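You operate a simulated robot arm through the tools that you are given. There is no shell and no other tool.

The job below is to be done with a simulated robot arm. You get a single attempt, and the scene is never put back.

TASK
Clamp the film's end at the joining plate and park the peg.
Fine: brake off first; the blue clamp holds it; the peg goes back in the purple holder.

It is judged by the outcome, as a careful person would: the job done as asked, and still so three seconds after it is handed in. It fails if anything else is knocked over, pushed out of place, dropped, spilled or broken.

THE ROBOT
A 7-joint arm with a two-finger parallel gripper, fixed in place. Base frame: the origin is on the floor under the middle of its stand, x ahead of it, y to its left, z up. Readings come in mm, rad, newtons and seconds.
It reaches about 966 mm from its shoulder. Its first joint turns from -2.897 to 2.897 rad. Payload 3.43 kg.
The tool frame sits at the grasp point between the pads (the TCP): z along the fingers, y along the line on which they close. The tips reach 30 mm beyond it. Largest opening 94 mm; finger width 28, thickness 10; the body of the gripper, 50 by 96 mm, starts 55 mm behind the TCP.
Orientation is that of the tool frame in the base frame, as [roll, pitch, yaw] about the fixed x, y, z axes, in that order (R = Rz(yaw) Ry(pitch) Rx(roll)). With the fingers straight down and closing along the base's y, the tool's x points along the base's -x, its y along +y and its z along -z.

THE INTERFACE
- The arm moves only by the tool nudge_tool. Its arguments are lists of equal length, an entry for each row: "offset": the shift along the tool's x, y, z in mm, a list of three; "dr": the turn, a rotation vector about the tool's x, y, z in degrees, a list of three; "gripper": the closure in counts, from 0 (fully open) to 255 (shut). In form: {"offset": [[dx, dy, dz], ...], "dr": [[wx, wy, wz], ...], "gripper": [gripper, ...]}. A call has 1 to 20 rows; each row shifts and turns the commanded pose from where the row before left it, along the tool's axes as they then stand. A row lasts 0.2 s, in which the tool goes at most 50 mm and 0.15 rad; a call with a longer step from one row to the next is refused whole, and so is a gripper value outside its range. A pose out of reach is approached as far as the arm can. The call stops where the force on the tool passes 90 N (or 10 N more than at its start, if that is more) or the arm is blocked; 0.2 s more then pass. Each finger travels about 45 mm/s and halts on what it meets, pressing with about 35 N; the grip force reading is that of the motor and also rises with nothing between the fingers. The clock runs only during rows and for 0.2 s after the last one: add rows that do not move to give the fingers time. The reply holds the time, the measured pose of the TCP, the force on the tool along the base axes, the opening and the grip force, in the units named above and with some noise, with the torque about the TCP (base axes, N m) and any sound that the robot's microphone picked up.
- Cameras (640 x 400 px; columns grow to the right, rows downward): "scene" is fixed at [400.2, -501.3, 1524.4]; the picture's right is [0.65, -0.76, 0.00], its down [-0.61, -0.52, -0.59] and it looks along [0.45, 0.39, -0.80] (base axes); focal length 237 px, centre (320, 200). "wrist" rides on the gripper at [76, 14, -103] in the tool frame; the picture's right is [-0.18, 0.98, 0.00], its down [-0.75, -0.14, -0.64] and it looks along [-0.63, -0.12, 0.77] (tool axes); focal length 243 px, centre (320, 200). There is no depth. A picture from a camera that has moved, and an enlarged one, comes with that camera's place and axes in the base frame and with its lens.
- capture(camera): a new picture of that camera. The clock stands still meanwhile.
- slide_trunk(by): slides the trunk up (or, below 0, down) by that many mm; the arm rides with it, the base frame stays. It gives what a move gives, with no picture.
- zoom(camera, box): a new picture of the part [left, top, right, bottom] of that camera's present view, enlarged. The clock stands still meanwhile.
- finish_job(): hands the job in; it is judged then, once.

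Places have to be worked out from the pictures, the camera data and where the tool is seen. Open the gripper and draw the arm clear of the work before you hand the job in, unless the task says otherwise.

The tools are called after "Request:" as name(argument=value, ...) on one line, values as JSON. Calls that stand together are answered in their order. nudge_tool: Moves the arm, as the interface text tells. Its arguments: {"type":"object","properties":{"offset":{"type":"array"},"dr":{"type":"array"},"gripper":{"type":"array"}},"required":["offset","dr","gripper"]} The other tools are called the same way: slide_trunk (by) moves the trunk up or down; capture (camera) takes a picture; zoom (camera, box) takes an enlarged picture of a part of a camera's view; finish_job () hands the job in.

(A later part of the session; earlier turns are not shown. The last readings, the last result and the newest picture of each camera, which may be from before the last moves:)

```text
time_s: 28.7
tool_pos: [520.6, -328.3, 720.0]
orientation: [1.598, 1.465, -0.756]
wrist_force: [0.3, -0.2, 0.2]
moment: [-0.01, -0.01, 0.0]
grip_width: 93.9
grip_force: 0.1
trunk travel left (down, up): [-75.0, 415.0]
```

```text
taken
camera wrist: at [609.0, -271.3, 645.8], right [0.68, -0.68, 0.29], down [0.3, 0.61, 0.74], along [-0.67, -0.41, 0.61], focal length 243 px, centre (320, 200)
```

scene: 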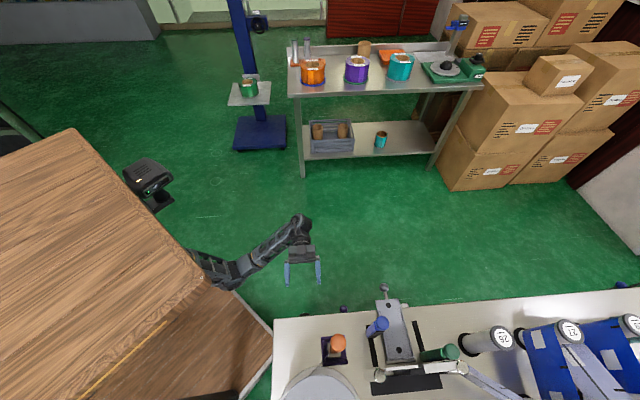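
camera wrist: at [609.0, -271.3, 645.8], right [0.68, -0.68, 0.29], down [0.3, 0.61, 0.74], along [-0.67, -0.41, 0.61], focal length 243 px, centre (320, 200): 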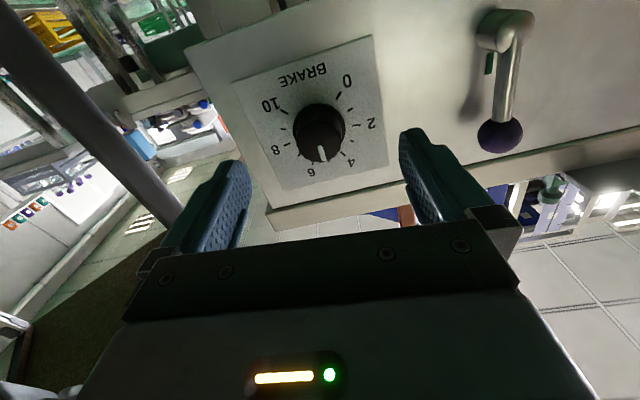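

The knob is centred between the fingers, plate about 80 mm from the TCP. I'll go forward 43 mm (tips ~6 mm off the plate) and close on the knob.

Request:
nudge_tool(offset=[[0, 0, 15], [0, 0, 15], [0, 0, 13], [0, 0, 0]], dr=[[0, 0, 0], [0, 0, 0], [0, 0, 0], [0, 0, 0]], gripper=[0, 0, 0, 0])

Request:
capture(camera="wrist")

```text
time_s: 29.7
tool_pos: [491.0, -359.1, 719.4]
orientation: [1.597, 1.467, -0.76]
wrist_force: [-0.6, 0.1, 0.0]
moment: [0.01, -0.02, -0.02]
grip_width: 94.0
grip_force: 0.1
trunk travel left (down, up): [-75.0, 415.0]
```

```text
taken
camera wrist: at [578.8, -301.5, 646.3], right [0.68, -0.68, 0.29], down [0.3, 0.61, 0.74], along [-0.67, -0.41, 0.61], focal length 243 px, centre (320, 200)
```

wrist: 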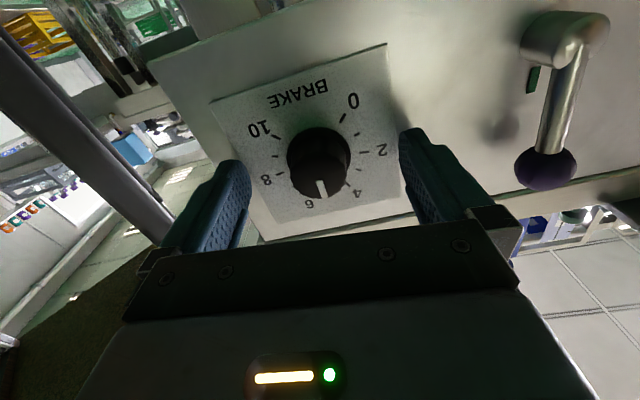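

The fingers straddle the knob with the tips just off the plate and no contact force. I'll close the gripper on it.

Request:
nudge_tool(offset=[[0, 0, 0], [0, 0, 0], [0, 0, 0], [0, 0, 0], [0, 0, 0], [0, 0, 0]], dr=[[0, 0, 0], [0, 0, 0], [0, 0, 0], [0, 0, 0], [0, 0, 0], [0, 0, 0]], gripper=[120, 200, 255, 255, 255, 255])

Request:
capture(camera="wrist")

```text
time_s: 31.1
tool_pos: [490.7, -357.7, 719.8]
orientation: [1.602, 1.466, -0.757]
wrist_force: [-10.9, 17.8, -4.4]
moment: [0.1, -0.13, -0.03]
grip_width: 33.6
grip_force: 45.5
trunk travel left (down, up): [-75.0, 415.0]
```

```text
taken
camera wrist: at [578.5, -301.0, 646.2], right [0.68, -0.68, 0.29], down [0.3, 0.61, 0.74], along [-0.67, -0.41, 0.61], focal length 243 px, centre (320, 200)
```

wrist: 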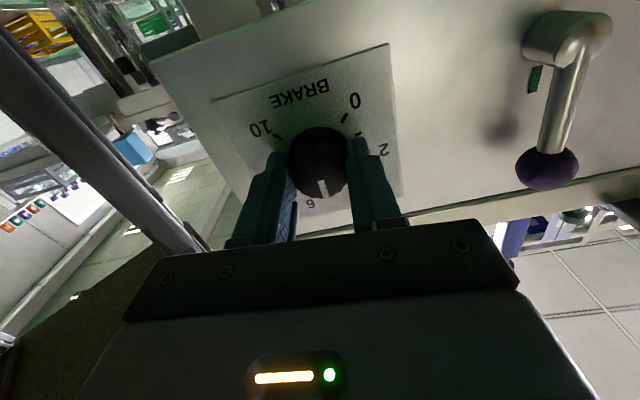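

The knob is gripped at 33.6 mm with ~20 N sideways, so I'll relieve about 1 mm and rotate a first -24° to check that the knob turns.

Request:
nudge_tool(offset=[[0, -1, 0], [0, 0, 0], [0, 0, 0], [0, 0, 0], [0, 0, 0], [0, 0, 0]], dr=[[0, 0, 0], [0, 0, -6], [0, 0, -6], [0, 0, -6], [0, 0, -6], [0, 0, 0]], gripper=[255, 255, 255, 255, 255, 255])

Request:
capture(camera="wrist")

```text
time_s: 32.5
tool_pos: [489.2, -357.9, 720.4]
orientation: [-1.576, 1.254, 2.351]
wrist_force: [3.3, -21.2, 11.1]
moment: [0.0, 0.0, -0.3]
grip_width: 33.2
grip_force: 45.1
trunk travel left (down, up): [-75.0, 415.0]
```

```text
taken
camera wrist: at [555.4, -277.8, 643.5], right [0.7, -0.7, -0.13], down [0.52, 0.38, 0.76], along [-0.48, -0.6, 0.63], focal length 243 px, centre (320, 200)
```

wrist: 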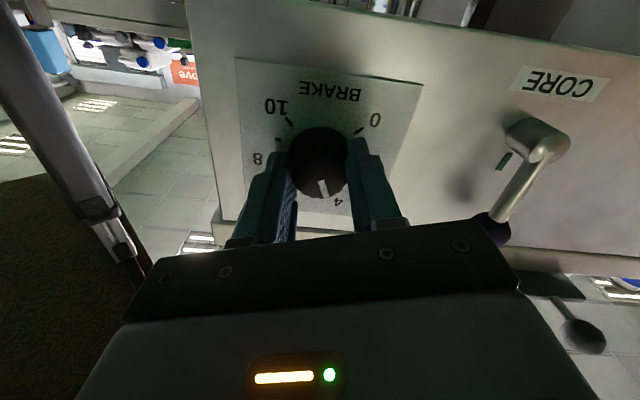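

The pointer moved to about 4, so the knob follows. Side forces stay moderate (~20 N); I'll continue -56°.

Request:
nudge_tool(offset=[[0, 0.5, 0], [0, 0, 0], [0, 0, 0], [0, 0, 0], [0, 0, 0], [0, 0, 0], [0, 0, 0], [0, 0, 0], [0, 0, 0]], dr=[[0, 0, -7], [0, 0, -7], [0, 0, -7], [0, 0, -7], [0, 0, -7], [0, 0, -7], [0, 0, -7], [0, 0, -7], [0, 0, 0]], gripper=[255, 255, 255, 255, 255, 255, 255, 255, 255])

Request:
capture(camera="wrist")

```text
time_s: 34.5
tool_pos: [489.3, -357.1, 719.1]
orientation: [-1.576, 0.276, 2.352]
wrist_force: [-17.4, -13.4, 10.8]
moment: [-0.29, 0.3, -0.1]
grip_width: 33.2
grip_force: 44.8
trunk travel left (down, up): [-75.0, 415.0]
```

```text
taken
camera wrist: at [513.3, -235.1, 685.5], right [0.32, -0.31, -0.89], down [0.94, -0.03, 0.34], along [-0.14, -0.95, 0.28], focal length 243 px, centre (320, 200)
```

wrist: 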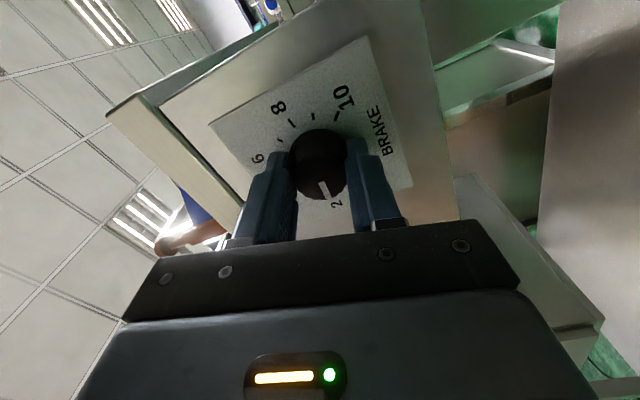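

Pointer is at about 2 after -80°. I'll turn another -50°, then check before the last few degrees.

Request:
nudge_tool(offset=[[0, 0, 0], [0, 0, 0], [0, 0, 0], [0, 0, 0], [0, 0, 0], [0, 0, 0], [0, 0, 0], [0, 0, 0], [0, 0, 0]], dr=[[0, 0, -7], [0, 0, -7], [0, 0, -7], [0, 0, -7], [0, 0, -7], [0, 0, -7], [0, 0, -5], [0, 0, -3], [0, 0, 0]], gripper=[255, 255, 255, 255, 255, 255, 255, 255, 255])

Request:
capture(camera="wrist")

Request:
zoom(camera="wrist", box=[220, 60, 420, 220])

```text
time_s: 36.5
tool_pos: [490.2, -356.8, 720.2]
orientation: [-1.573, -0.594, 2.357]
wrist_force: [-19.3, -11.9, 26.4]
moment: [-0.96, -0.05, 0.14]
grip_width: 33.2
grip_force: 44.7
trunk travel left (down, up): [-75.0, 415.0]
```

```text
taken
camera wrist: at [512.2, -234.1, 751.4], right [-0.28, 0.28, -0.92], down [0.95, -0.04, -0.3], along [-0.12, -0.96, -0.26], focal length 243 px, centre (320, 200)
```

wrist: 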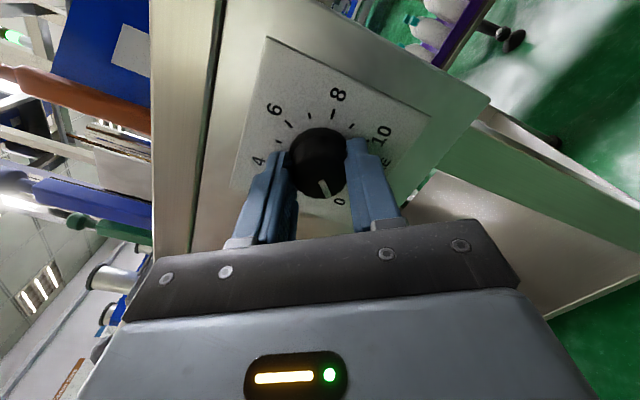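

```text
2.50 times, centred on (320, 140) of wrist
camera zoom: at [512.2, -234.1, 751.4], right [-0.28, 0.28, -0.92], down [0.95, -0.04, -0.3], along [-0.12, -0.96, -0.26], focal length 606 px, centre (320, 350)
```

zoom: 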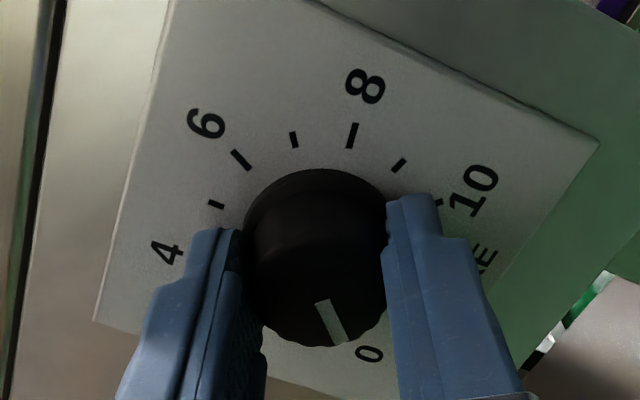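

The pointer line now appears aligned with 0 and a reaction torque (~0.7 N·m) suggests the end stop. I'll nudge -4° more to be sure it is fully at 0.

Request:
nudge_tool(offset=[[0, 0, 0], [0, 0, 0], [0, 0, 0]], dr=[[0, 0, -2], [0, 0, -2], [0, 0, 0]], gripper=[255, 255, 255])

Request:
zoom(camera="wrist", box=[220, 60, 420, 220])

```text
time_s: 37.3
tool_pos: [491.3, -357.6, 720.3]
orientation: [-1.575, -0.663, 2.359]
wrist_force: [-4.6, -14.8, 25.0]
moment: [-1.36, 0.42, 0.23]
grip_width: 33.4
grip_force: 45.2
trunk travel left (down, up): [-75.0, 415.0]
```

```text
2.50 times, centred on (320, 140) of wrist
camera zoom: at [514.4, -235.6, 756.1], right [-0.32, 0.33, -0.89], down [0.94, -0.02, -0.35], along [-0.14, -0.94, -0.3], focal length 606 px, centre (320, 350)
```

zoom: 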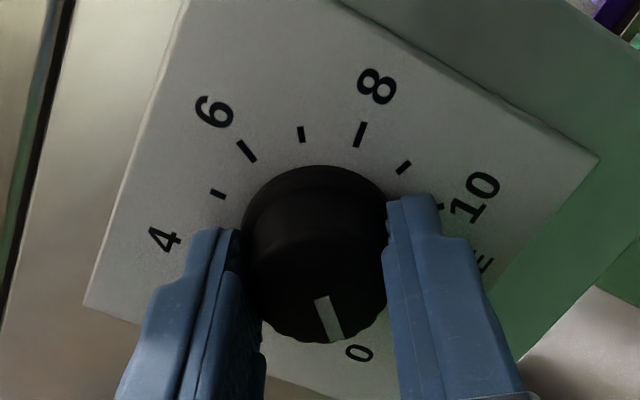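

The knob stayed put while the gripper turned on, so it is at its 0 stop: brake off. I'll open the fingers and back straight out.

Request:
nudge_tool(offset=[[0, 0, 0], [0, 0, 0], [0, 0, 0], [0, 0, 0], [0, 0, 0], [0, 0, -15], [0, 0, -25], [0, 0, -30], [0, 0, -30], [0, 0, 0]], dr=[[0, 0, 0], [0, 0, 0], [0, 0, 0], [0, 0, 0], [0, 0, 0], [0, 0, 0], [0, 0, 0], [0, 0, 0], [0, 0, 0], [0, 0, 0]], gripper=[120, 40, 0, 0, 0, 0, 0, 0, 0, 0])

Request:
capture(camera="wrist")

Request:
zoom(camera="wrist", box=[250, 20, 410, 150])

```text
time_s: 39.5
tool_pos: [561.9, -287.8, 718.9]
orientation: [-1.576, -0.664, 2.359]
wrist_force: [-0.7, -0.1, 0.3]
moment: [-0.02, -0.03, 0.0]
grip_width: 93.9
grip_force: 0.0
trunk travel left (down, up): [-75.0, 415.0]
```

```text
taken
camera wrist: at [585.5, -165.5, 755.0], right [-0.32, 0.33, -0.89], down [0.94, -0.03, -0.35], along [-0.14, -0.94, -0.3], focal length 243 px, centre (320, 200)
```

wrist: 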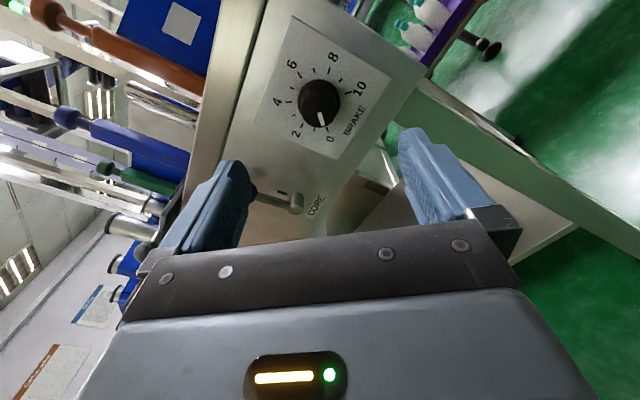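

```text
3.08 times, centred on (330, 85) of wrist
camera zoom: at [585.5, -165.5, 755.0], right [-0.32, 0.33, -0.89], down [0.94, -0.03, -0.35], along [-0.14, -0.94, -0.3], focal length 746 px, centre (289, 554)
```

zoom: 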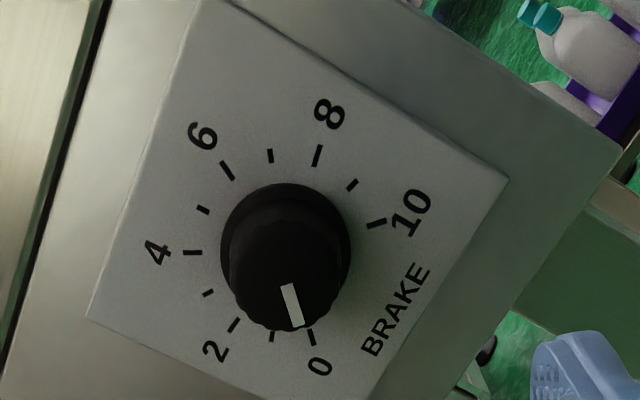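

The dial now clearly reads 0. Next I'll roll back so the camera sits below/outside, rise, and then tilt to vertical with the camera on the front side of the bench to study the peg and plate.

Request:
nudge_tool(offset=[[0, 0, 0], [0, 0, 0], [0, 0, 0], [0, 0, 0], [0, 0, 0], [0, 0, 0], [0, 0, 0], [0, 0, 0], [0, 0, 0], [0, 0, 0], [0, 0, 0], [0, 0, 0], [0, 0, 0], [0, 0, 0], [0, 0, 0], [0, 0, 0], [0, 0, 0], [0, 0, 0]], dr=[[0, 0, 8], [0, 0, 8], [0, 0, 8], [0, 0, 8], [0, 0, 8], [0, 0, 8], [0, 0, 8], [0, 0, 8], [0, 0, 8], [0, 0, 8], [0, 0, 8], [0, 0, 8], [0, 0, 8], [0, 0, 8], [0, 0, 8], [0, 0, 8], [0, 0, 0], [0, 0, 0]], gripper=[0, 0, 0, 0, 0, 0, 0, 0, 0, 0, 0, 0, 0, 0, 0, 0, 0, 0])

Request:
nudge_tool(offset=[[-40, 0, 0], [-40, 0, 0], [-40, 0, 0], [-40, 0, 0], [-40, 0, 0], [-40, 0, 0], [-40, 0, 0], [0, 0, 0]], dr=[[0, 0, 0], [0, 0, 0], [0, 0, 0], [0, 0, 0], [0, 0, 0], [0, 0, 0], [0, 0, 0], [0, 0, 0]], gripper=[0, 0, 0, 0, 0, 0, 0, 0])

```text
time_s: 43.3
tool_pos: [562.5, -287.0, 719.9]
orientation: [2.976, 1.567, 0.619]
wrist_force: [0.0, 0.6, -0.3]
moment: [-0.01, 0.0, 0.04]
grip_width: 94.1
grip_force: 0.0
trunk travel left (down, up): [-75.0, 415.0]
```

```text
time_s: 45.1
tool_pos: [561.7, -288.9, 999.3]
orientation: [-3.02, 1.567, 0.908]
wrist_force: [-0.3, -0.1, 0.5]
moment: [-0.04, 0.01, 0.0]
grip_width: 94.0
grip_force: 0.1
trunk travel left (down, up): [-75.0, 415.0]
```

Roll is back with tool x pointing straight down. Now I'll pitch the tool +90° to vertical.

Request:
nudge_tool(offset=[[0, 0, 0], [0, 0, 0], [0, 0, 0], [0, 0, 0], [0, 0, 0], [0, 0, 0], [0, 0, 0], [0, 0, 0], [0, 0, 0], [0, 0, 0], [0, 0, 0], [0, 0, 0], [0, 0, 0]], dr=[[0, 8.2, 0], [0, 8.2, 0], [0, 8.2, 0], [0, 8.2, 0], [0, 8.2, 0], [0, 8.2, 0], [0, 8.2, 0], [0, 8.2, 0], [0, 8.2, 0], [0, 8.2, 0], [0, 8, 0], [0, 0, 0], [0, 0, 0]], gripper=[0, 0, 0, 0, 0, 0, 0, 0, 0, 0, 0, 0, 0])

Request:
capture(camera="wrist")

```text
time_s: 47.9
tool_pos: [560.2, -286.9, 1000.1]
orientation: [3.141, -0.004, 0.784]
wrist_force: [-0.6, 0.8, 0.3]
moment: [-0.01, 0.02, 0.01]
grip_width: 93.9
grip_force: 0.1
trunk travel left (down, up): [-75.0, 415.0]
```

```text
taken
camera wrist: at [624.5, -243.7, 1102.8], right [0.56, -0.83, 0.0], down [-0.63, -0.43, 0.64], along [-0.53, -0.36, -0.77], focal length 243 px, centre (320, 200)
```

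wrist: 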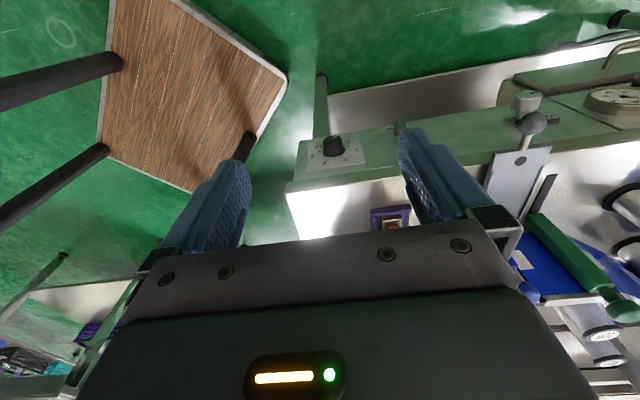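

Tool is vertical (yaw 45°, camera on the front side). I'll rise 100 mm first and then move in over the bench between peg and plate, staying well above the handles.

Request:
nudge_tool(offset=[[0, 0, -35], [0, 0, -35], [0, 0, -30], [-31.4, 18.7, 0], [-31.4, 18.7, 0], [-31.4, 18.7, 0], [-31.4, 18.7, 0], [-31.4, 18.7, 0], [-31.4, 18.7, 0], [-31.4, 18.7, 0], [0, 0, 0], [0, 0, 0]], dr=[[0, 0, 0], [0, 0, 0], [0, 0, 0], [0, 0, 0], [0, 0, 0], [0, 0, 0], [0, 0, 0], [0, 0, 0], [0, 0, 0], [0, 0, 0], [0, 0, 0], [0, 0, 0]], gripper=[0, 0, 0, 0, 0, 0, 0, 0, 0, 0, 0, 0])

Request:
capture(camera="wrist")

```text
time_s: 50.5
tool_pos: [498.4, -536.2, 1100.1]
orientation: [3.141, -0.004, 0.785]
wrist_force: [0.2, 0.2, 0.4]
moment: [0.02, -0.01, -0.01]
grip_width: 93.5
grip_force: 0.1
trunk travel left (down, up): [-75.0, 415.0]
```

```text
taken
camera wrist: at [561.3, -492.0, 1202.7], right [0.56, -0.83, 0.0], down [-0.63, -0.43, 0.64], along [-0.53, -0.36, -0.77], focal length 243 px, centre (320, 200)
```

wrist: 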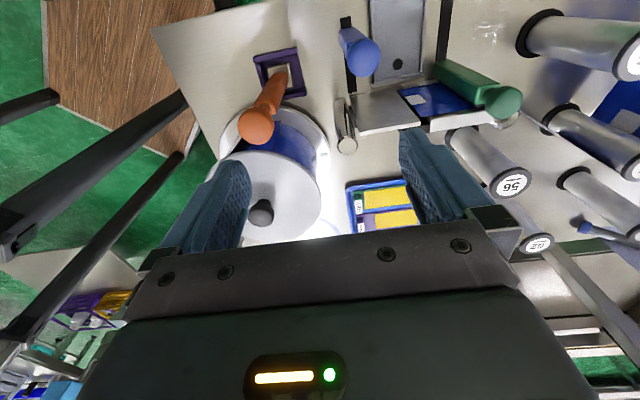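

Request:
zoom(camera="wrist", box=[200, 20, 360, 120])

Request:
zoom(camera="wrist", box=[320, 40, 480, 140])

Request:
zoom(camera="wrist", box=[400, 30, 560, 130])

Request:
zoom(camera="wrist", box=[200, 110, 360, 230])

```text
4.00 times, centred on (280, 70) of wrist
camera zoom: at [561.3, -492.0, 1202.7], right [0.56, -0.83, 0.0], down [-0.63, -0.43, 0.64], along [-0.53, -0.36, -0.77], focal length 970 px, centre (480, 720)
```

zoom: 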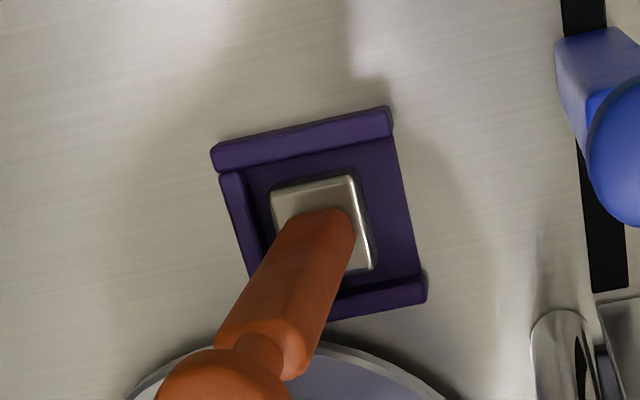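

```text
4.00 times, centred on (400, 90) of wrist
camera zoom: at [561.3, -492.0, 1202.7], right [0.56, -0.83, 0.0], down [-0.63, -0.43, 0.64], along [-0.53, -0.36, -0.77], focal length 970 px, centre (0, 640)
```

zoom: 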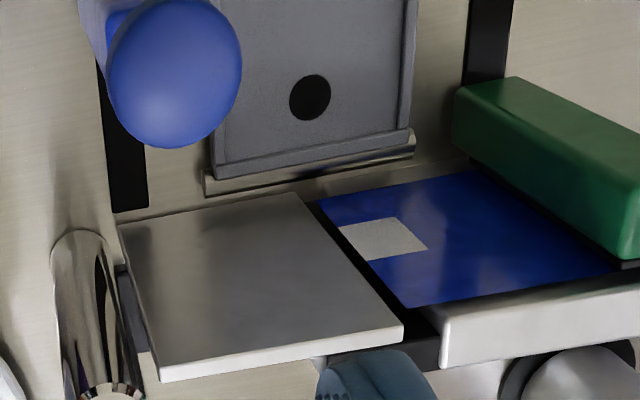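

```text
4.00 times, centred on (480, 80) of wrist
camera zoom: at [561.3, -492.0, 1202.7], right [0.56, -0.83, 0.0], down [-0.63, -0.43, 0.64], along [-0.53, -0.36, -0.77], focal length 970 px, centre (-320, 680)
```

zoom: 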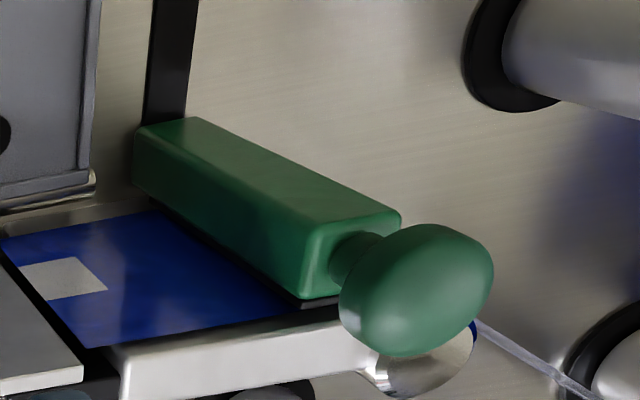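

```text
3.33 times, centred on (280, 170) of wrist
camera zoom: at [561.3, -492.0, 1202.7], right [0.56, -0.83, 0.0], down [-0.63, -0.43, 0.64], along [-0.53, -0.36, -0.77], focal length 809 px, centre (453, 300)
```

zoom: 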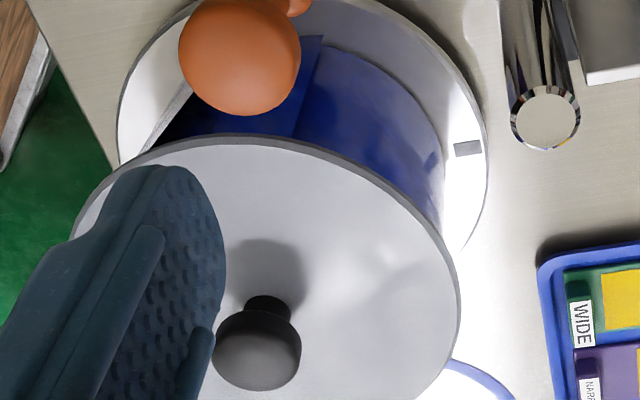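

The geometry is becoming clear: plate front face at n≈-69.5 (n along (0.707,0.707), s along (0.707,-0.707)), left half from s≈766 to 830, top z≈952; blue clamp slot at s≈771; peg foot (29 mm square) at n≈-26, s≈674 in the purple holder, which is open toward the plate. I'll zoom further for details of the carriage, blue clamp and peg.

Request:
zoom(camera="wrist", box=[330, 0, 430, 62])

Request:
zoom(camera="wrist", box=[340, 50, 440, 112])

Request:
zoom(camera="wrist", box=[230, 40, 330, 102])

Request:
zoom(camera="wrist", box=[220, 90, 320, 152])

```text
6.40 times, centred on (380, 31) of wrist
camera zoom: at [561.3, -492.0, 1202.7], right [0.56, -0.83, 0.0], down [-0.63, -0.43, 0.64], along [-0.53, -0.36, -0.77], focal length 1553 px, centre (-64, 1282)
```

zoom: 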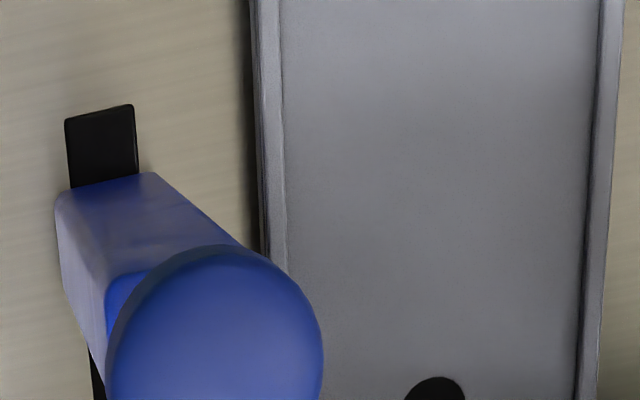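

```text
6.40 times, centred on (390, 81) of wrist
camera zoom: at [561.3, -492.0, 1202.7], right [0.56, -0.83, 0.0], down [-0.63, -0.43, 0.64], along [-0.53, -0.36, -0.77], focal length 1553 px, centre (-128, 962)
```

zoom: 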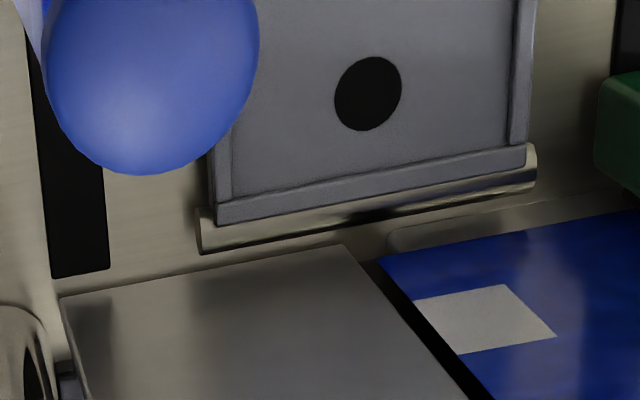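

```text
6.40 times, centred on (280, 71) of wrist
camera zoom: at [561.3, -492.0, 1202.7], right [0.56, -0.83, 0.0], down [-0.63, -0.43, 0.64], along [-0.53, -0.36, -0.77], focal length 1553 px, centre (576, 1026)
```

zoom: 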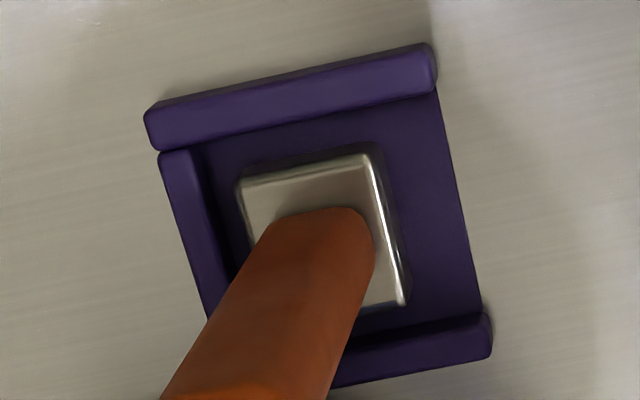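

```text
6.40 times, centred on (270, 121) of wrist
camera zoom: at [561.3, -492.0, 1202.7], right [0.56, -0.83, 0.0], down [-0.63, -0.43, 0.64], along [-0.53, -0.36, -0.77], focal length 1553 px, centre (640, 706)
```

zoom: 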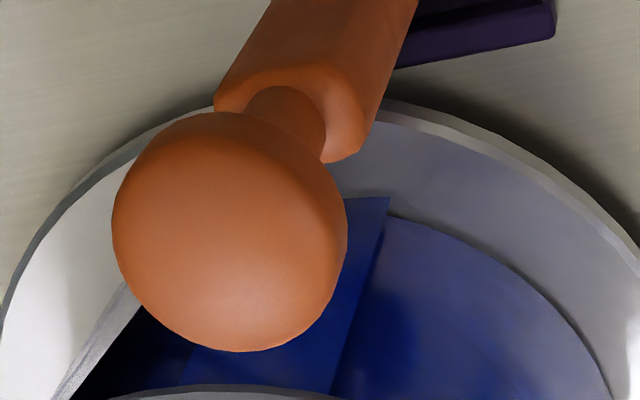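

Peg: body about 25 mm wide with top at z≈956, ball head about 32 mm dia centred at z≈997. I'll check the peg and film end from the scene camera's side, plus the plate zone.

Request:
zoom(camera="scene", box=[300, 320, 380, 400])

Request:
zoom(camera="scene", box=[360, 310, 480, 400])

```text
5.00 times, centred on (340, 360) of scene
camera zoom: at [400.2, -501.3, 1524.4], right [0.65, -0.76, 0.0], down [-0.61, -0.52, -0.59], along [0.45, 0.39, -0.8], focal length 1184 px, centre (220, -600)
```

zoom: 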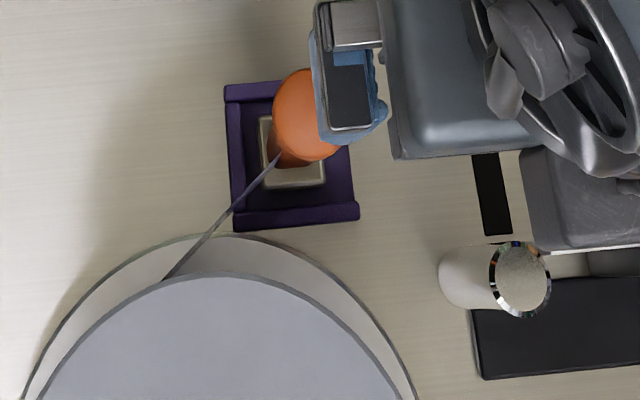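

```text
4.44 times, centred on (420, 355) of scene
camera zoom: at [400.2, -501.3, 1524.4], right [0.65, -0.76, 0.0], down [-0.61, -0.52, -0.59], along [0.45, 0.39, -0.8], focal length 1052 px, centre (-124, -489)
```

zoom: 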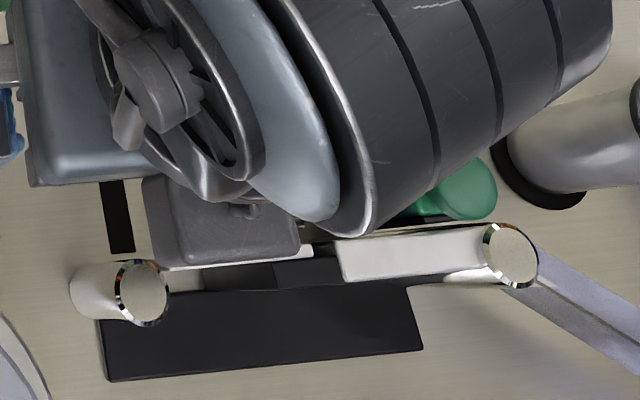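

Key question is where the peg can stand while I close the clamp: the flat carriage plate (top roughly z≈848) lies right in front of the gap. I'll take a low front view to measure heights of carriage, holder, foot and film before touching the peg.

Request:
nudge_tool(offset=[[35, 10, 0], [35, 10, 0], [35, 10, 0], [35, 10, 0], [30, 15, 0], [27, 14, 0], [0, 0, 30], [0, 0, 35], [0, 0, 35], [0, 0, 0], [0, 0, 0], [0, 0, 0], [0, 0, 0], [0, 0, 0], [0, 0, 0], [0, 0, 0]], dr=[[0, 0, 0], [0, 0, 0], [0, 0, 0], [0, 0, 0], [0, 0, 0], [0, 0, 0], [0, 0, 0], [0, 0, 0], [0, 0, 0], [0, -7, 0], [0, -7, 0], [0, -7, 0], [0, -7, 0], [0, -7, 0], [0, -7, 0], [0, 0, 0]], gripper=[0, 0, 0, 0, 0, 0, 0, 0, 0, 0, 0, 0, 0, 0, 0, 0])

Request:
capture(camera="wrist")

```text
time_s: 53.9
tool_pos: [687.1, -445.1, 1000.3]
orientation: [3.141, 0.731, 0.786]
wrist_force: [-0.4, 0.2, -0.6]
moment: [0.01, -0.04, -0.01]
grip_width: 93.7
grip_force: 0.0
trunk travel left (down, up): [-75.0, 415.0]
```

```text
taken
camera wrist: at [784.6, -366.7, 1025.4], right [0.6, -0.79, 0.12], down [-0.19, 0.01, 0.98], along [-0.78, -0.61, -0.15], focal length 243 px, centre (320, 200)
```

wrist: 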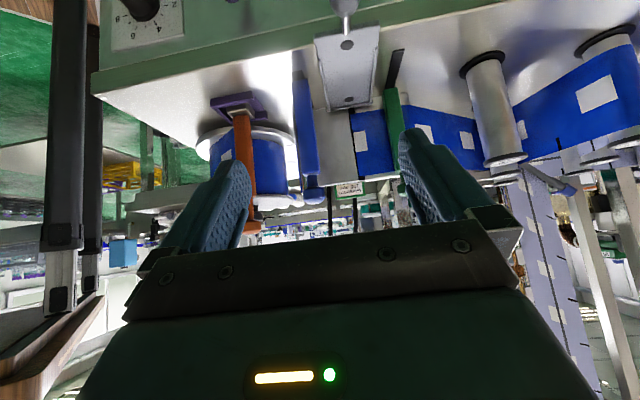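

Request:
zoom(camera="wrist", box=[280, 30, 400, 110])

Request:
zoom(camera="wrist", box=[280, 90, 420, 190])

Request:
zoom(camera="wrist", box=[190, 80, 310, 160])

Request:
zoom(camera="wrist", box=[200, 130, 340, 230])

```text
5.00 times, centred on (340, 70) of wrist
camera zoom: at [784.6, -366.7, 1025.4], right [0.6, -0.79, 0.12], down [-0.19, 0.01, 0.98], along [-0.78, -0.61, -0.15], focal length 1213 px, centre (220, 850)
```

zoom: 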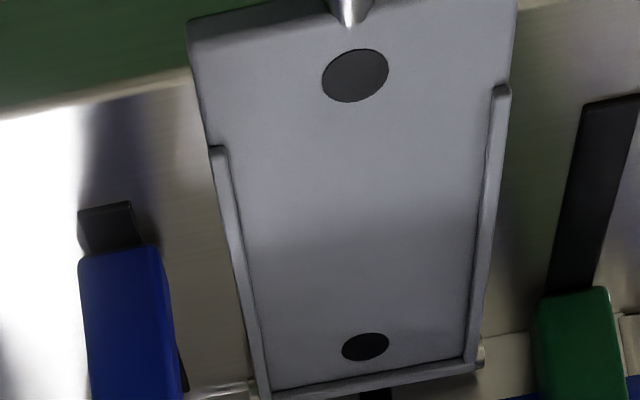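

```text
4.00 times, centred on (350, 140) of wrist
camera zoom: at [784.6, -366.7, 1025.4], right [0.6, -0.79, 0.12], down [-0.19, 0.01, 0.98], along [-0.78, -0.61, -0.15], focal length 970 px, centre (200, 440)
```

zoom: 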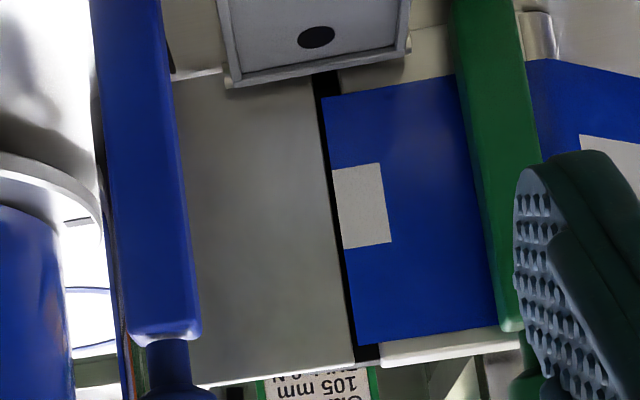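

```text
5.00 times, centred on (250, 120) of wrist
camera zoom: at [784.6, -366.7, 1025.4], right [0.6, -0.79, 0.12], down [-0.19, 0.01, 0.98], along [-0.78, -0.61, -0.15], focal length 1213 px, centre (670, 600)
```

zoom: 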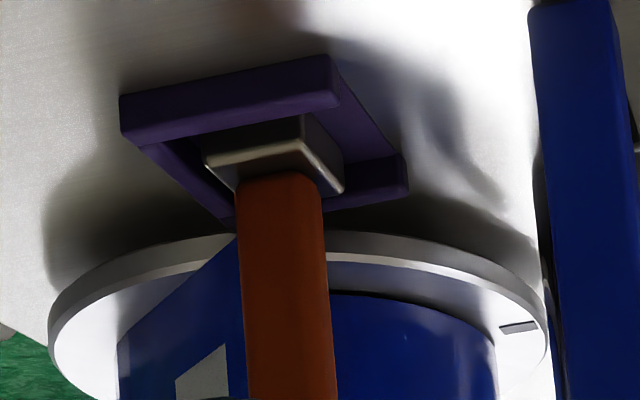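

```text
4.00 times, centred on (270, 180) of wrist
camera zoom: at [784.6, -366.7, 1025.4], right [0.6, -0.79, 0.12], down [-0.19, 0.01, 0.98], along [-0.78, -0.61, -0.15], focal length 970 px, centre (520, 280)
```

zoom: 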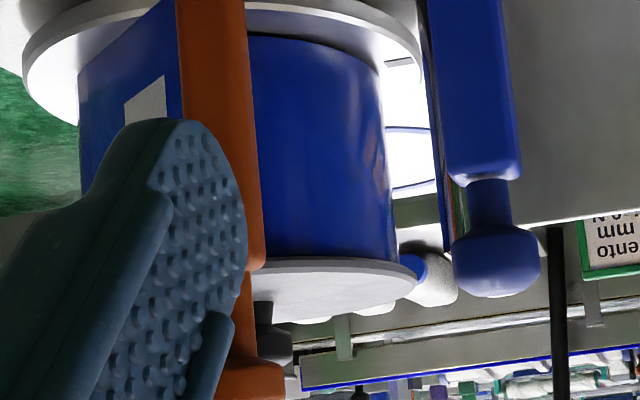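

This low view shows the peg's foot is a thick silver block, and there's a job card hung behind the plate. I'll zoom on the card, the foot and the carriage edge.

Request:
zoom(camera="wrist", box=[325, 172, 375, 203])

Request:
zoom(camera="wrist", box=[205, 85, 280, 132])

Request:
zoom(camera="wrist", box=[300, 80, 400, 142])

```text
12.80 times, centred on (350, 188) of wrist
camera zoom: at [784.6, -366.7, 1025.4], right [0.6, -0.79, 0.12], down [-0.19, 0.01, 0.98], along [-0.78, -0.61, -0.15], focal length 3106 px, centre (-64, 360)
```

zoom: 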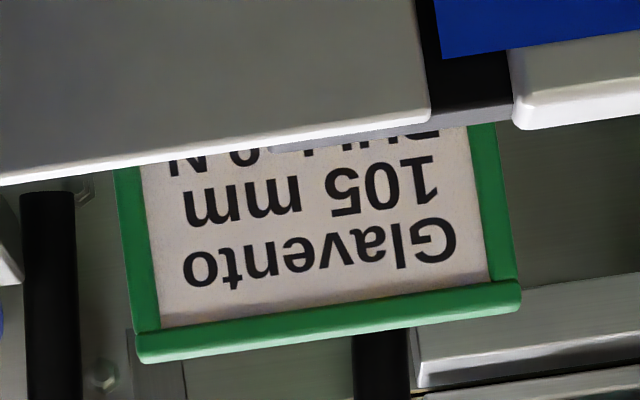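

```text
8.51 times, centred on (242, 108) of wrist
camera zoom: at [784.6, -366.7, 1025.4], right [0.6, -0.79, 0.12], down [-0.19, 0.01, 0.98], along [-0.78, -0.61, -0.15], focal length 2065 px, centre (980, 979)
```

zoom: 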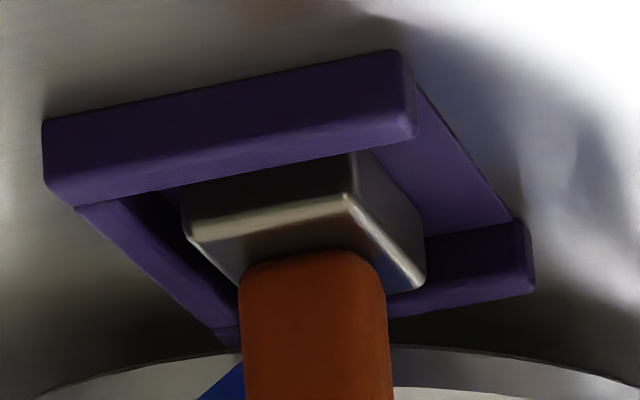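

```text
6.40 times, centred on (350, 111) of wrist
camera zoom: at [784.6, -366.7, 1025.4], right [0.6, -0.79, 0.12], down [-0.19, 0.01, 0.98], along [-0.78, -0.61, -0.15], focal length 1553 px, centre (128, 770)
```

zoom: 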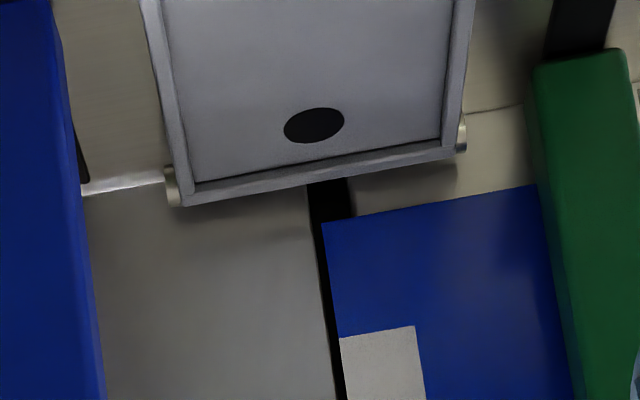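

Now I have it: table z≈824, flap (hinged plate with low rails) top z≈834, plate face n≈-70, film on plate z≈842–942; the gap is at s≈832 and the flap's dot at n≈-38, s≈833 is a good flat spot for the peg's foot right at the gap. I'll tilt back to vertical, rise, and go above the orange peg at (n≈-25.5, s≈673.5).

Request:
nudge_tool(offset=[[0, 0, 0], [0, 0, 0], [0, 0, 0], [0, 0, 0], [0, 0, 0], [0, 0, 0], [0, 0, -40], [0, 0, -40], [0, 0, 0]], dr=[[0, 7, 0], [0, 7, 0], [0, 7, 0], [0, 7, 0], [0, 7, 0], [0, 6.9, 0], [0, 0, 0], [0, 0, 0], [0, 0, 0]], gripper=[0, 0, 0, 0, 0, 0, 60, 92, 92])

```text
time_s: 55.9
tool_pos: [686.1, -444.2, 1079.4]
orientation: [3.141, -0.001, 0.785]
wrist_force: [0.1, -1.5, -0.9]
moment: [0.03, 0.03, -0.01]
grip_width: 60.2
grip_force: 0.1
trunk travel left (down, up): [-75.0, 415.0]
```

Vertical at z=1079 with a 60 mm opening. Moving over the peg: Δn≈-196.5, Δs≈-125.7.

Request:
nudge_tool(offset=[[-28, -18, 0], [-28, -18, 0], [-28, -18, 0], [-28, -18, 0], [-28, -18, 0], [-28, -18, 0], [-28.5, -17.7, 0], [0, 0, 0], [0, 0, 0]], dr=[[0, 0, 0], [0, 0, 0], [0, 0, 0], [0, 0, 0], [0, 0, 0], [0, 0, 0], [0, 0, 0], [0, 0, 0], [0, 0, 0]], gripper=[92, 92, 92, 92, 92, 92, 92, 92, 92])

Request:
capture(camera="wrist")

Request:
capture(camera="scene")

```text
time_s: 57.9
tool_pos: [457.8, -495.7, 1080.5]
orientation: [-3.142, -0.003, 0.786]
wrist_force: [0.0, -0.6, 0.3]
moment: [0.0, -0.03, 0.03]
grip_width: 60.3
grip_force: 0.0
trunk travel left (down, up): [-75.0, 415.0]
```

```text
taken
camera wrist: at [521.8, -451.3, 1183.9], right [0.56, -0.83, 0.0], down [-0.63, -0.43, 0.64], along [-0.53, -0.36, -0.77], focal length 243 px, centre (320, 200)
```

wrist: 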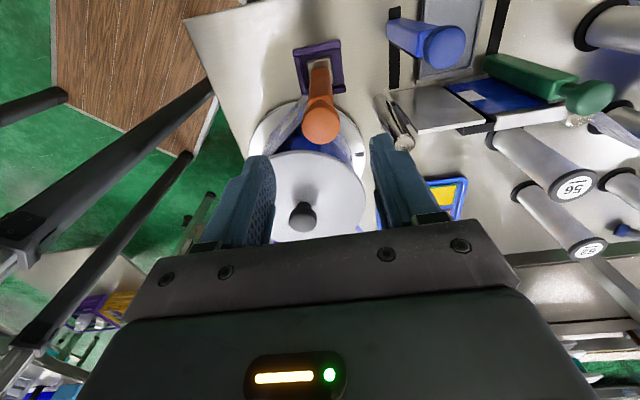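

```text
taken
```

scene: 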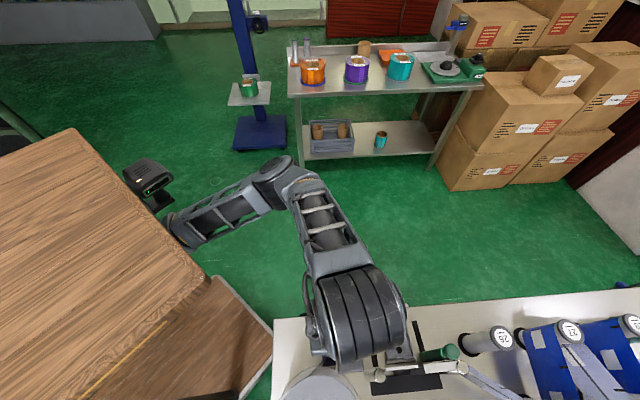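

The ball appears centred between the fingers; I'll zoom for a precise check before descending.

Request:
zoom(camera="wrist", box=[270, 40, 370, 160])

```text
3.33 times, centred on (320, 100) of wrist
camera zoom: at [521.8, -451.3, 1183.9], right [0.56, -0.83, 0.0], down [-0.63, -0.43, 0.64], along [-0.53, -0.36, -0.77], focal length 809 px, centre (320, 533)
```

zoom: 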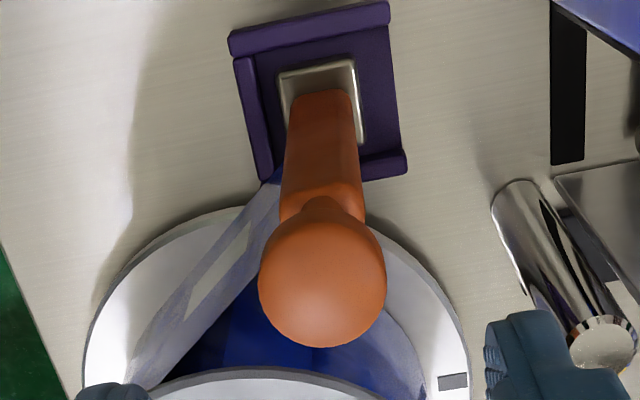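

Ball centre is within 1 mm of the tool axis (ball z≈998, ~30 mm dia). Descending 80 mm, then checking.

Request:
nudge_tool(offset=[[0, 0, 30], [0, 0, 30], [0, 0, 20], [0, 0, 0]], dr=[[0, 0, 0], [0, 0, 0], [0, 0, 0], [0, 0, 0]], gripper=[92, 92, 92, 92])

Request:
capture(camera="wrist")

```text
time_s: 58.9
tool_pos: [458.9, -494.3, 1000.5]
orientation: [3.141, 0.0, 0.784]
wrist_force: [-0.4, -1.2, -0.7]
moment: [0.01, 0.02, 0.02]
grip_width: 59.9
grip_force: 0.0
trunk travel left (down, up): [-75.0, 415.0]
```

```text
taken
camera wrist: at [521.2, -450.4, 1102.8], right [0.56, -0.83, 0.0], down [-0.63, -0.43, 0.64], along [-0.53, -0.36, -0.77], focal length 243 px, centre (320, 200)
```

wrist: 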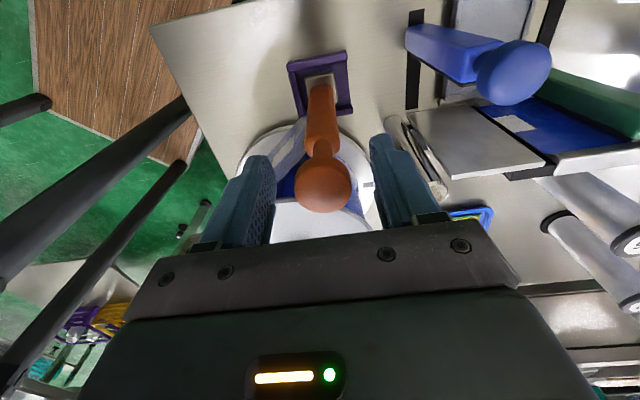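

The ball is nicely between the fingers. I'll descend the last 19 mm and close gently on the ball.

Request:
nudge_tool(offset=[[0, 1, 10], [0, 0, 9], [0, 0, 0], [0, 0, 0], [0, 0, 0], [0, 0, 0], [0, 0, 0], [0, 0, 0]], dr=[[0, 0, 0], [0, 0, 0], [0, 0, 0], [0, 0, 0], [0, 0, 0], [0, 0, 0], [0, 0, 0], [0, 0, 0]], gripper=[92, 92, 130, 150, 200, 255, 255, 255])

Request:
capture(camera="wrist")

```text
time_s: 60.7
tool_pos: [458.6, -494.2, 980.7]
orientation: [3.141, 0.0, 0.785]
wrist_force: [0.5, -0.5, 0.0]
moment: [-0.12, -0.04, 0.0]
grip_width: 29.2
grip_force: 35.1
trunk travel left (down, up): [-75.0, 415.0]
```

```text
taken
camera wrist: at [522.6, -451.4, 1083.8], right [0.56, -0.83, 0.0], down [-0.63, -0.43, 0.64], along [-0.53, -0.36, -0.77], focal length 243 px, centre (320, 200)
```

wrist: 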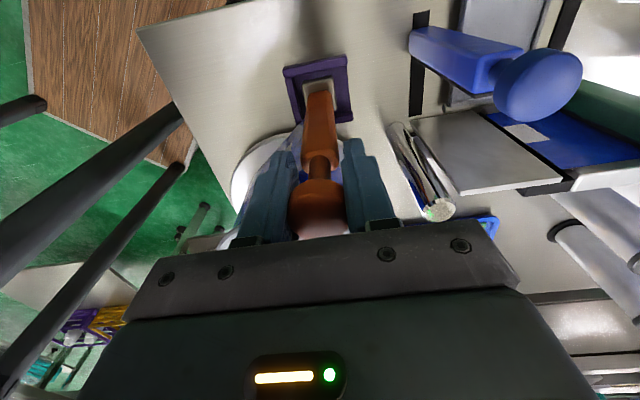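

Ball gripped at 29.2 mm without side force. I'll lift a few millimetres to feel weight (or magnetic hold).

Request:
nudge_tool(offset=[[0, 0, -2], [0, 0, -2], [0, 0, 0]], dr=[[0, 0, 0], [0, 0, 0], [0, 0, 0]], gripper=[255, 255, 255])

Request:
zoom(camera="wrist", box=[230, 40, 390, 160])

```text
time_s: 61.5
tool_pos: [458.8, -496.5, 985.1]
orientation: [3.14, -0.002, 0.787]
wrist_force: [0.0, 0.1, -3.1]
moment: [0.01, 0.08, -0.02]
grip_width: 29.4
grip_force: 35.1
trunk travel left (down, up): [-75.0, 415.0]
```

```text
3.33 times, centred on (310, 100) of wrist
camera zoom: at [522.3, -451.9, 1087.4], right [0.56, -0.83, 0.0], down [-0.63, -0.43, 0.64], along [-0.53, -0.36, -0.77], focal length 809 px, centre (353, 533)
```

zoom: 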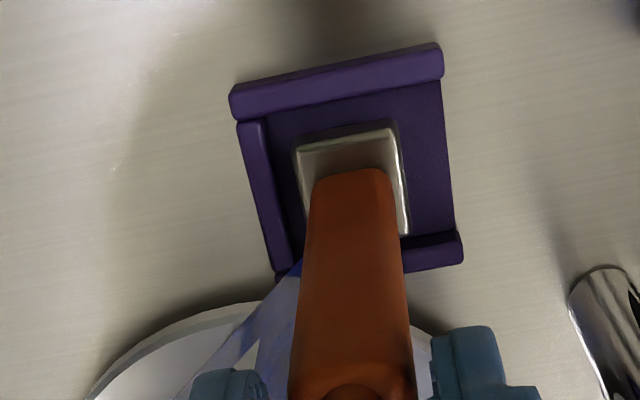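

The peg is free (about 3 N weight). The holder is open on the +s side, so I'll slide it out that way slowly and watch the film pull.

Request:
nudge_tool(offset=[[0, 5, -1], [0, 10, 0], [0, 10, 0], [0, 10, 0], [0, 10, 0], [0, 10, 0], [0, 0, 0]], dr=[[0, 0, 0], [0, 0, 0], [0, 0, 0], [0, 0, 0], [0, 0, 0], [0, 0, 0], [0, 0, 0]], gripper=[255, 255, 255, 255, 255, 255, 255])

Request:
capture(camera="wrist")

```text
time_s: 63.1
tool_pos: [498.5, -532.8, 986.3]
orientation: [-3.141, 0.0, 0.787]
wrist_force: [-0.5, 0.8, -2.7]
moment: [-0.03, 0.01, 0.0]
grip_width: 29.5
grip_force: 35.7
trunk travel left (down, up): [-75.0, 415.0]
```

```text
taken
camera wrist: at [561.5, -490.0, 1088.4], right [0.56, -0.83, 0.0], down [-0.63, -0.43, 0.64], along [-0.53, -0.36, -0.77], focal length 243 px, centre (320, 200)
```

wrist: 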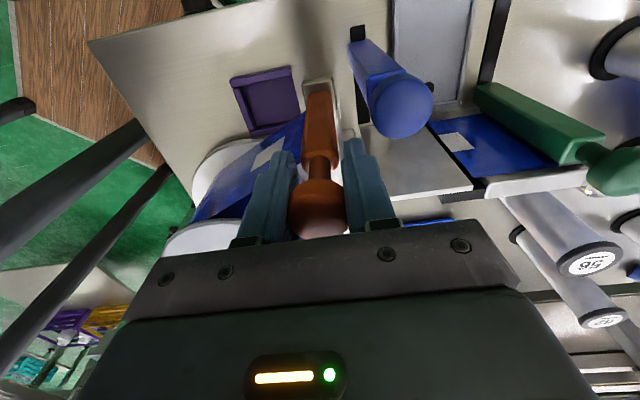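

The peg is out and the film pays out freely (under 1 N). Next: lift 12 mm more, shift to n≈-45 to pass behind the blue clamp, and continue toward the gap.

Request:
nudge_tool(offset=[[-7, 0, -4], [-7, 0, -4], [-7, 0, -4], [0, 10, 0], [0, 12, 0], [0, 12, 0], [0, 0, 0]], dr=[[0, 0, 0], [0, 0, 0], [0, 0, 0], [0, 0, 0], [0, 0, 0], [0, 0, 0], [0, 0, 0]], gripper=[255, 255, 255, 255, 255, 255, 255])

Request:
capture(camera="wrist")

```text
time_s: 64.7
tool_pos: [508.7, -572.7, 997.1]
orientation: [3.141, -0.002, 0.786]
wrist_force: [0.4, 0.4, -3.2]
moment: [0.0, 0.01, -0.03]
grip_width: 29.3
grip_force: 35.0
trunk travel left (down, up): [-75.0, 415.0]
```

```text
taken
camera wrist: at [571.3, -528.9, 1099.9], right [0.56, -0.83, 0.0], down [-0.63, -0.43, 0.64], along [-0.53, -0.36, -0.77], focal length 243 px, centre (320, 200)
```

wrist: 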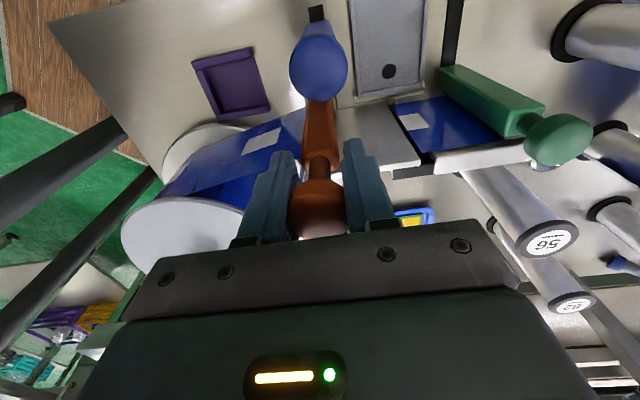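

Passing well behind the blue clamp, forces still tiny. I'll raise 4 mm more for the flap's rail and continue 68 mm along s to the gap.

Request:
nudge_tool(offset=[[0, 8, -4], [0, 12, 0], [0, 12, 0], [0, 12, 0], [0, 12, 0], [0, 12, 0], [0, 0, 0]], dr=[[0, 0, 0], [0, 0, 0], [0, 0, 0], [0, 0, 0], [0, 0, 0], [0, 0, 0], [0, 0, 0]], gripper=[255, 255, 255, 255, 255, 255, 255])

Request:
capture(camera="wrist")

Request:
zoom(camera="wrist", box=[220, 40, 420, 180])

```text
time_s: 66.3
tool_pos: [556.5, -621.1, 1001.5]
orientation: [3.141, -0.002, 0.785]
wrist_force: [0.6, 0.4, -2.6]
moment: [0.0, 0.01, 0.0]
grip_width: 29.4
grip_force: 35.1
trunk travel left (down, up): [-75.0, 415.0]
```

```text
taken
camera wrist: at [619.5, -578.4, 1104.3], right [0.56, -0.83, 0.0], down [-0.63, -0.43, 0.64], along [-0.53, -0.36, -0.77], focal length 243 px, centre (320, 200)
```

wrist: 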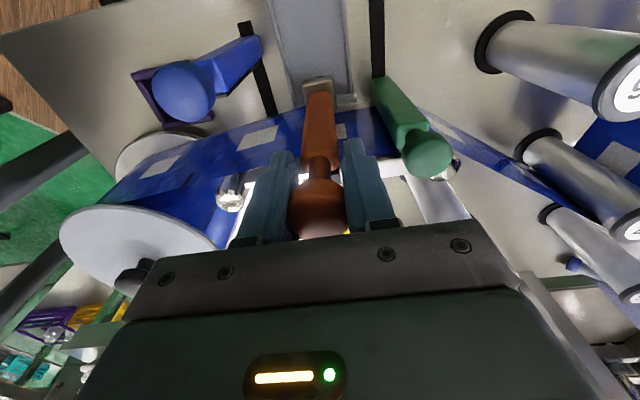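

```text
2.86 times, centred on (320, 110) of wrist
camera zoom: at [619.5, -578.4, 1104.3], right [0.56, -0.83, 0.0], down [-0.63, -0.43, 0.64], along [-0.53, -0.36, -0.77], focal length 693 px, centre (320, 457)
```

zoom: 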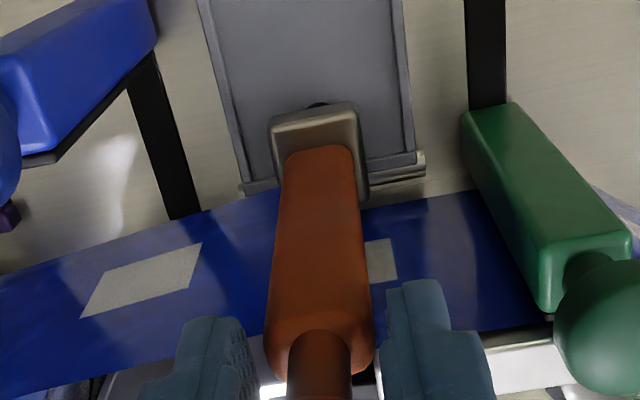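

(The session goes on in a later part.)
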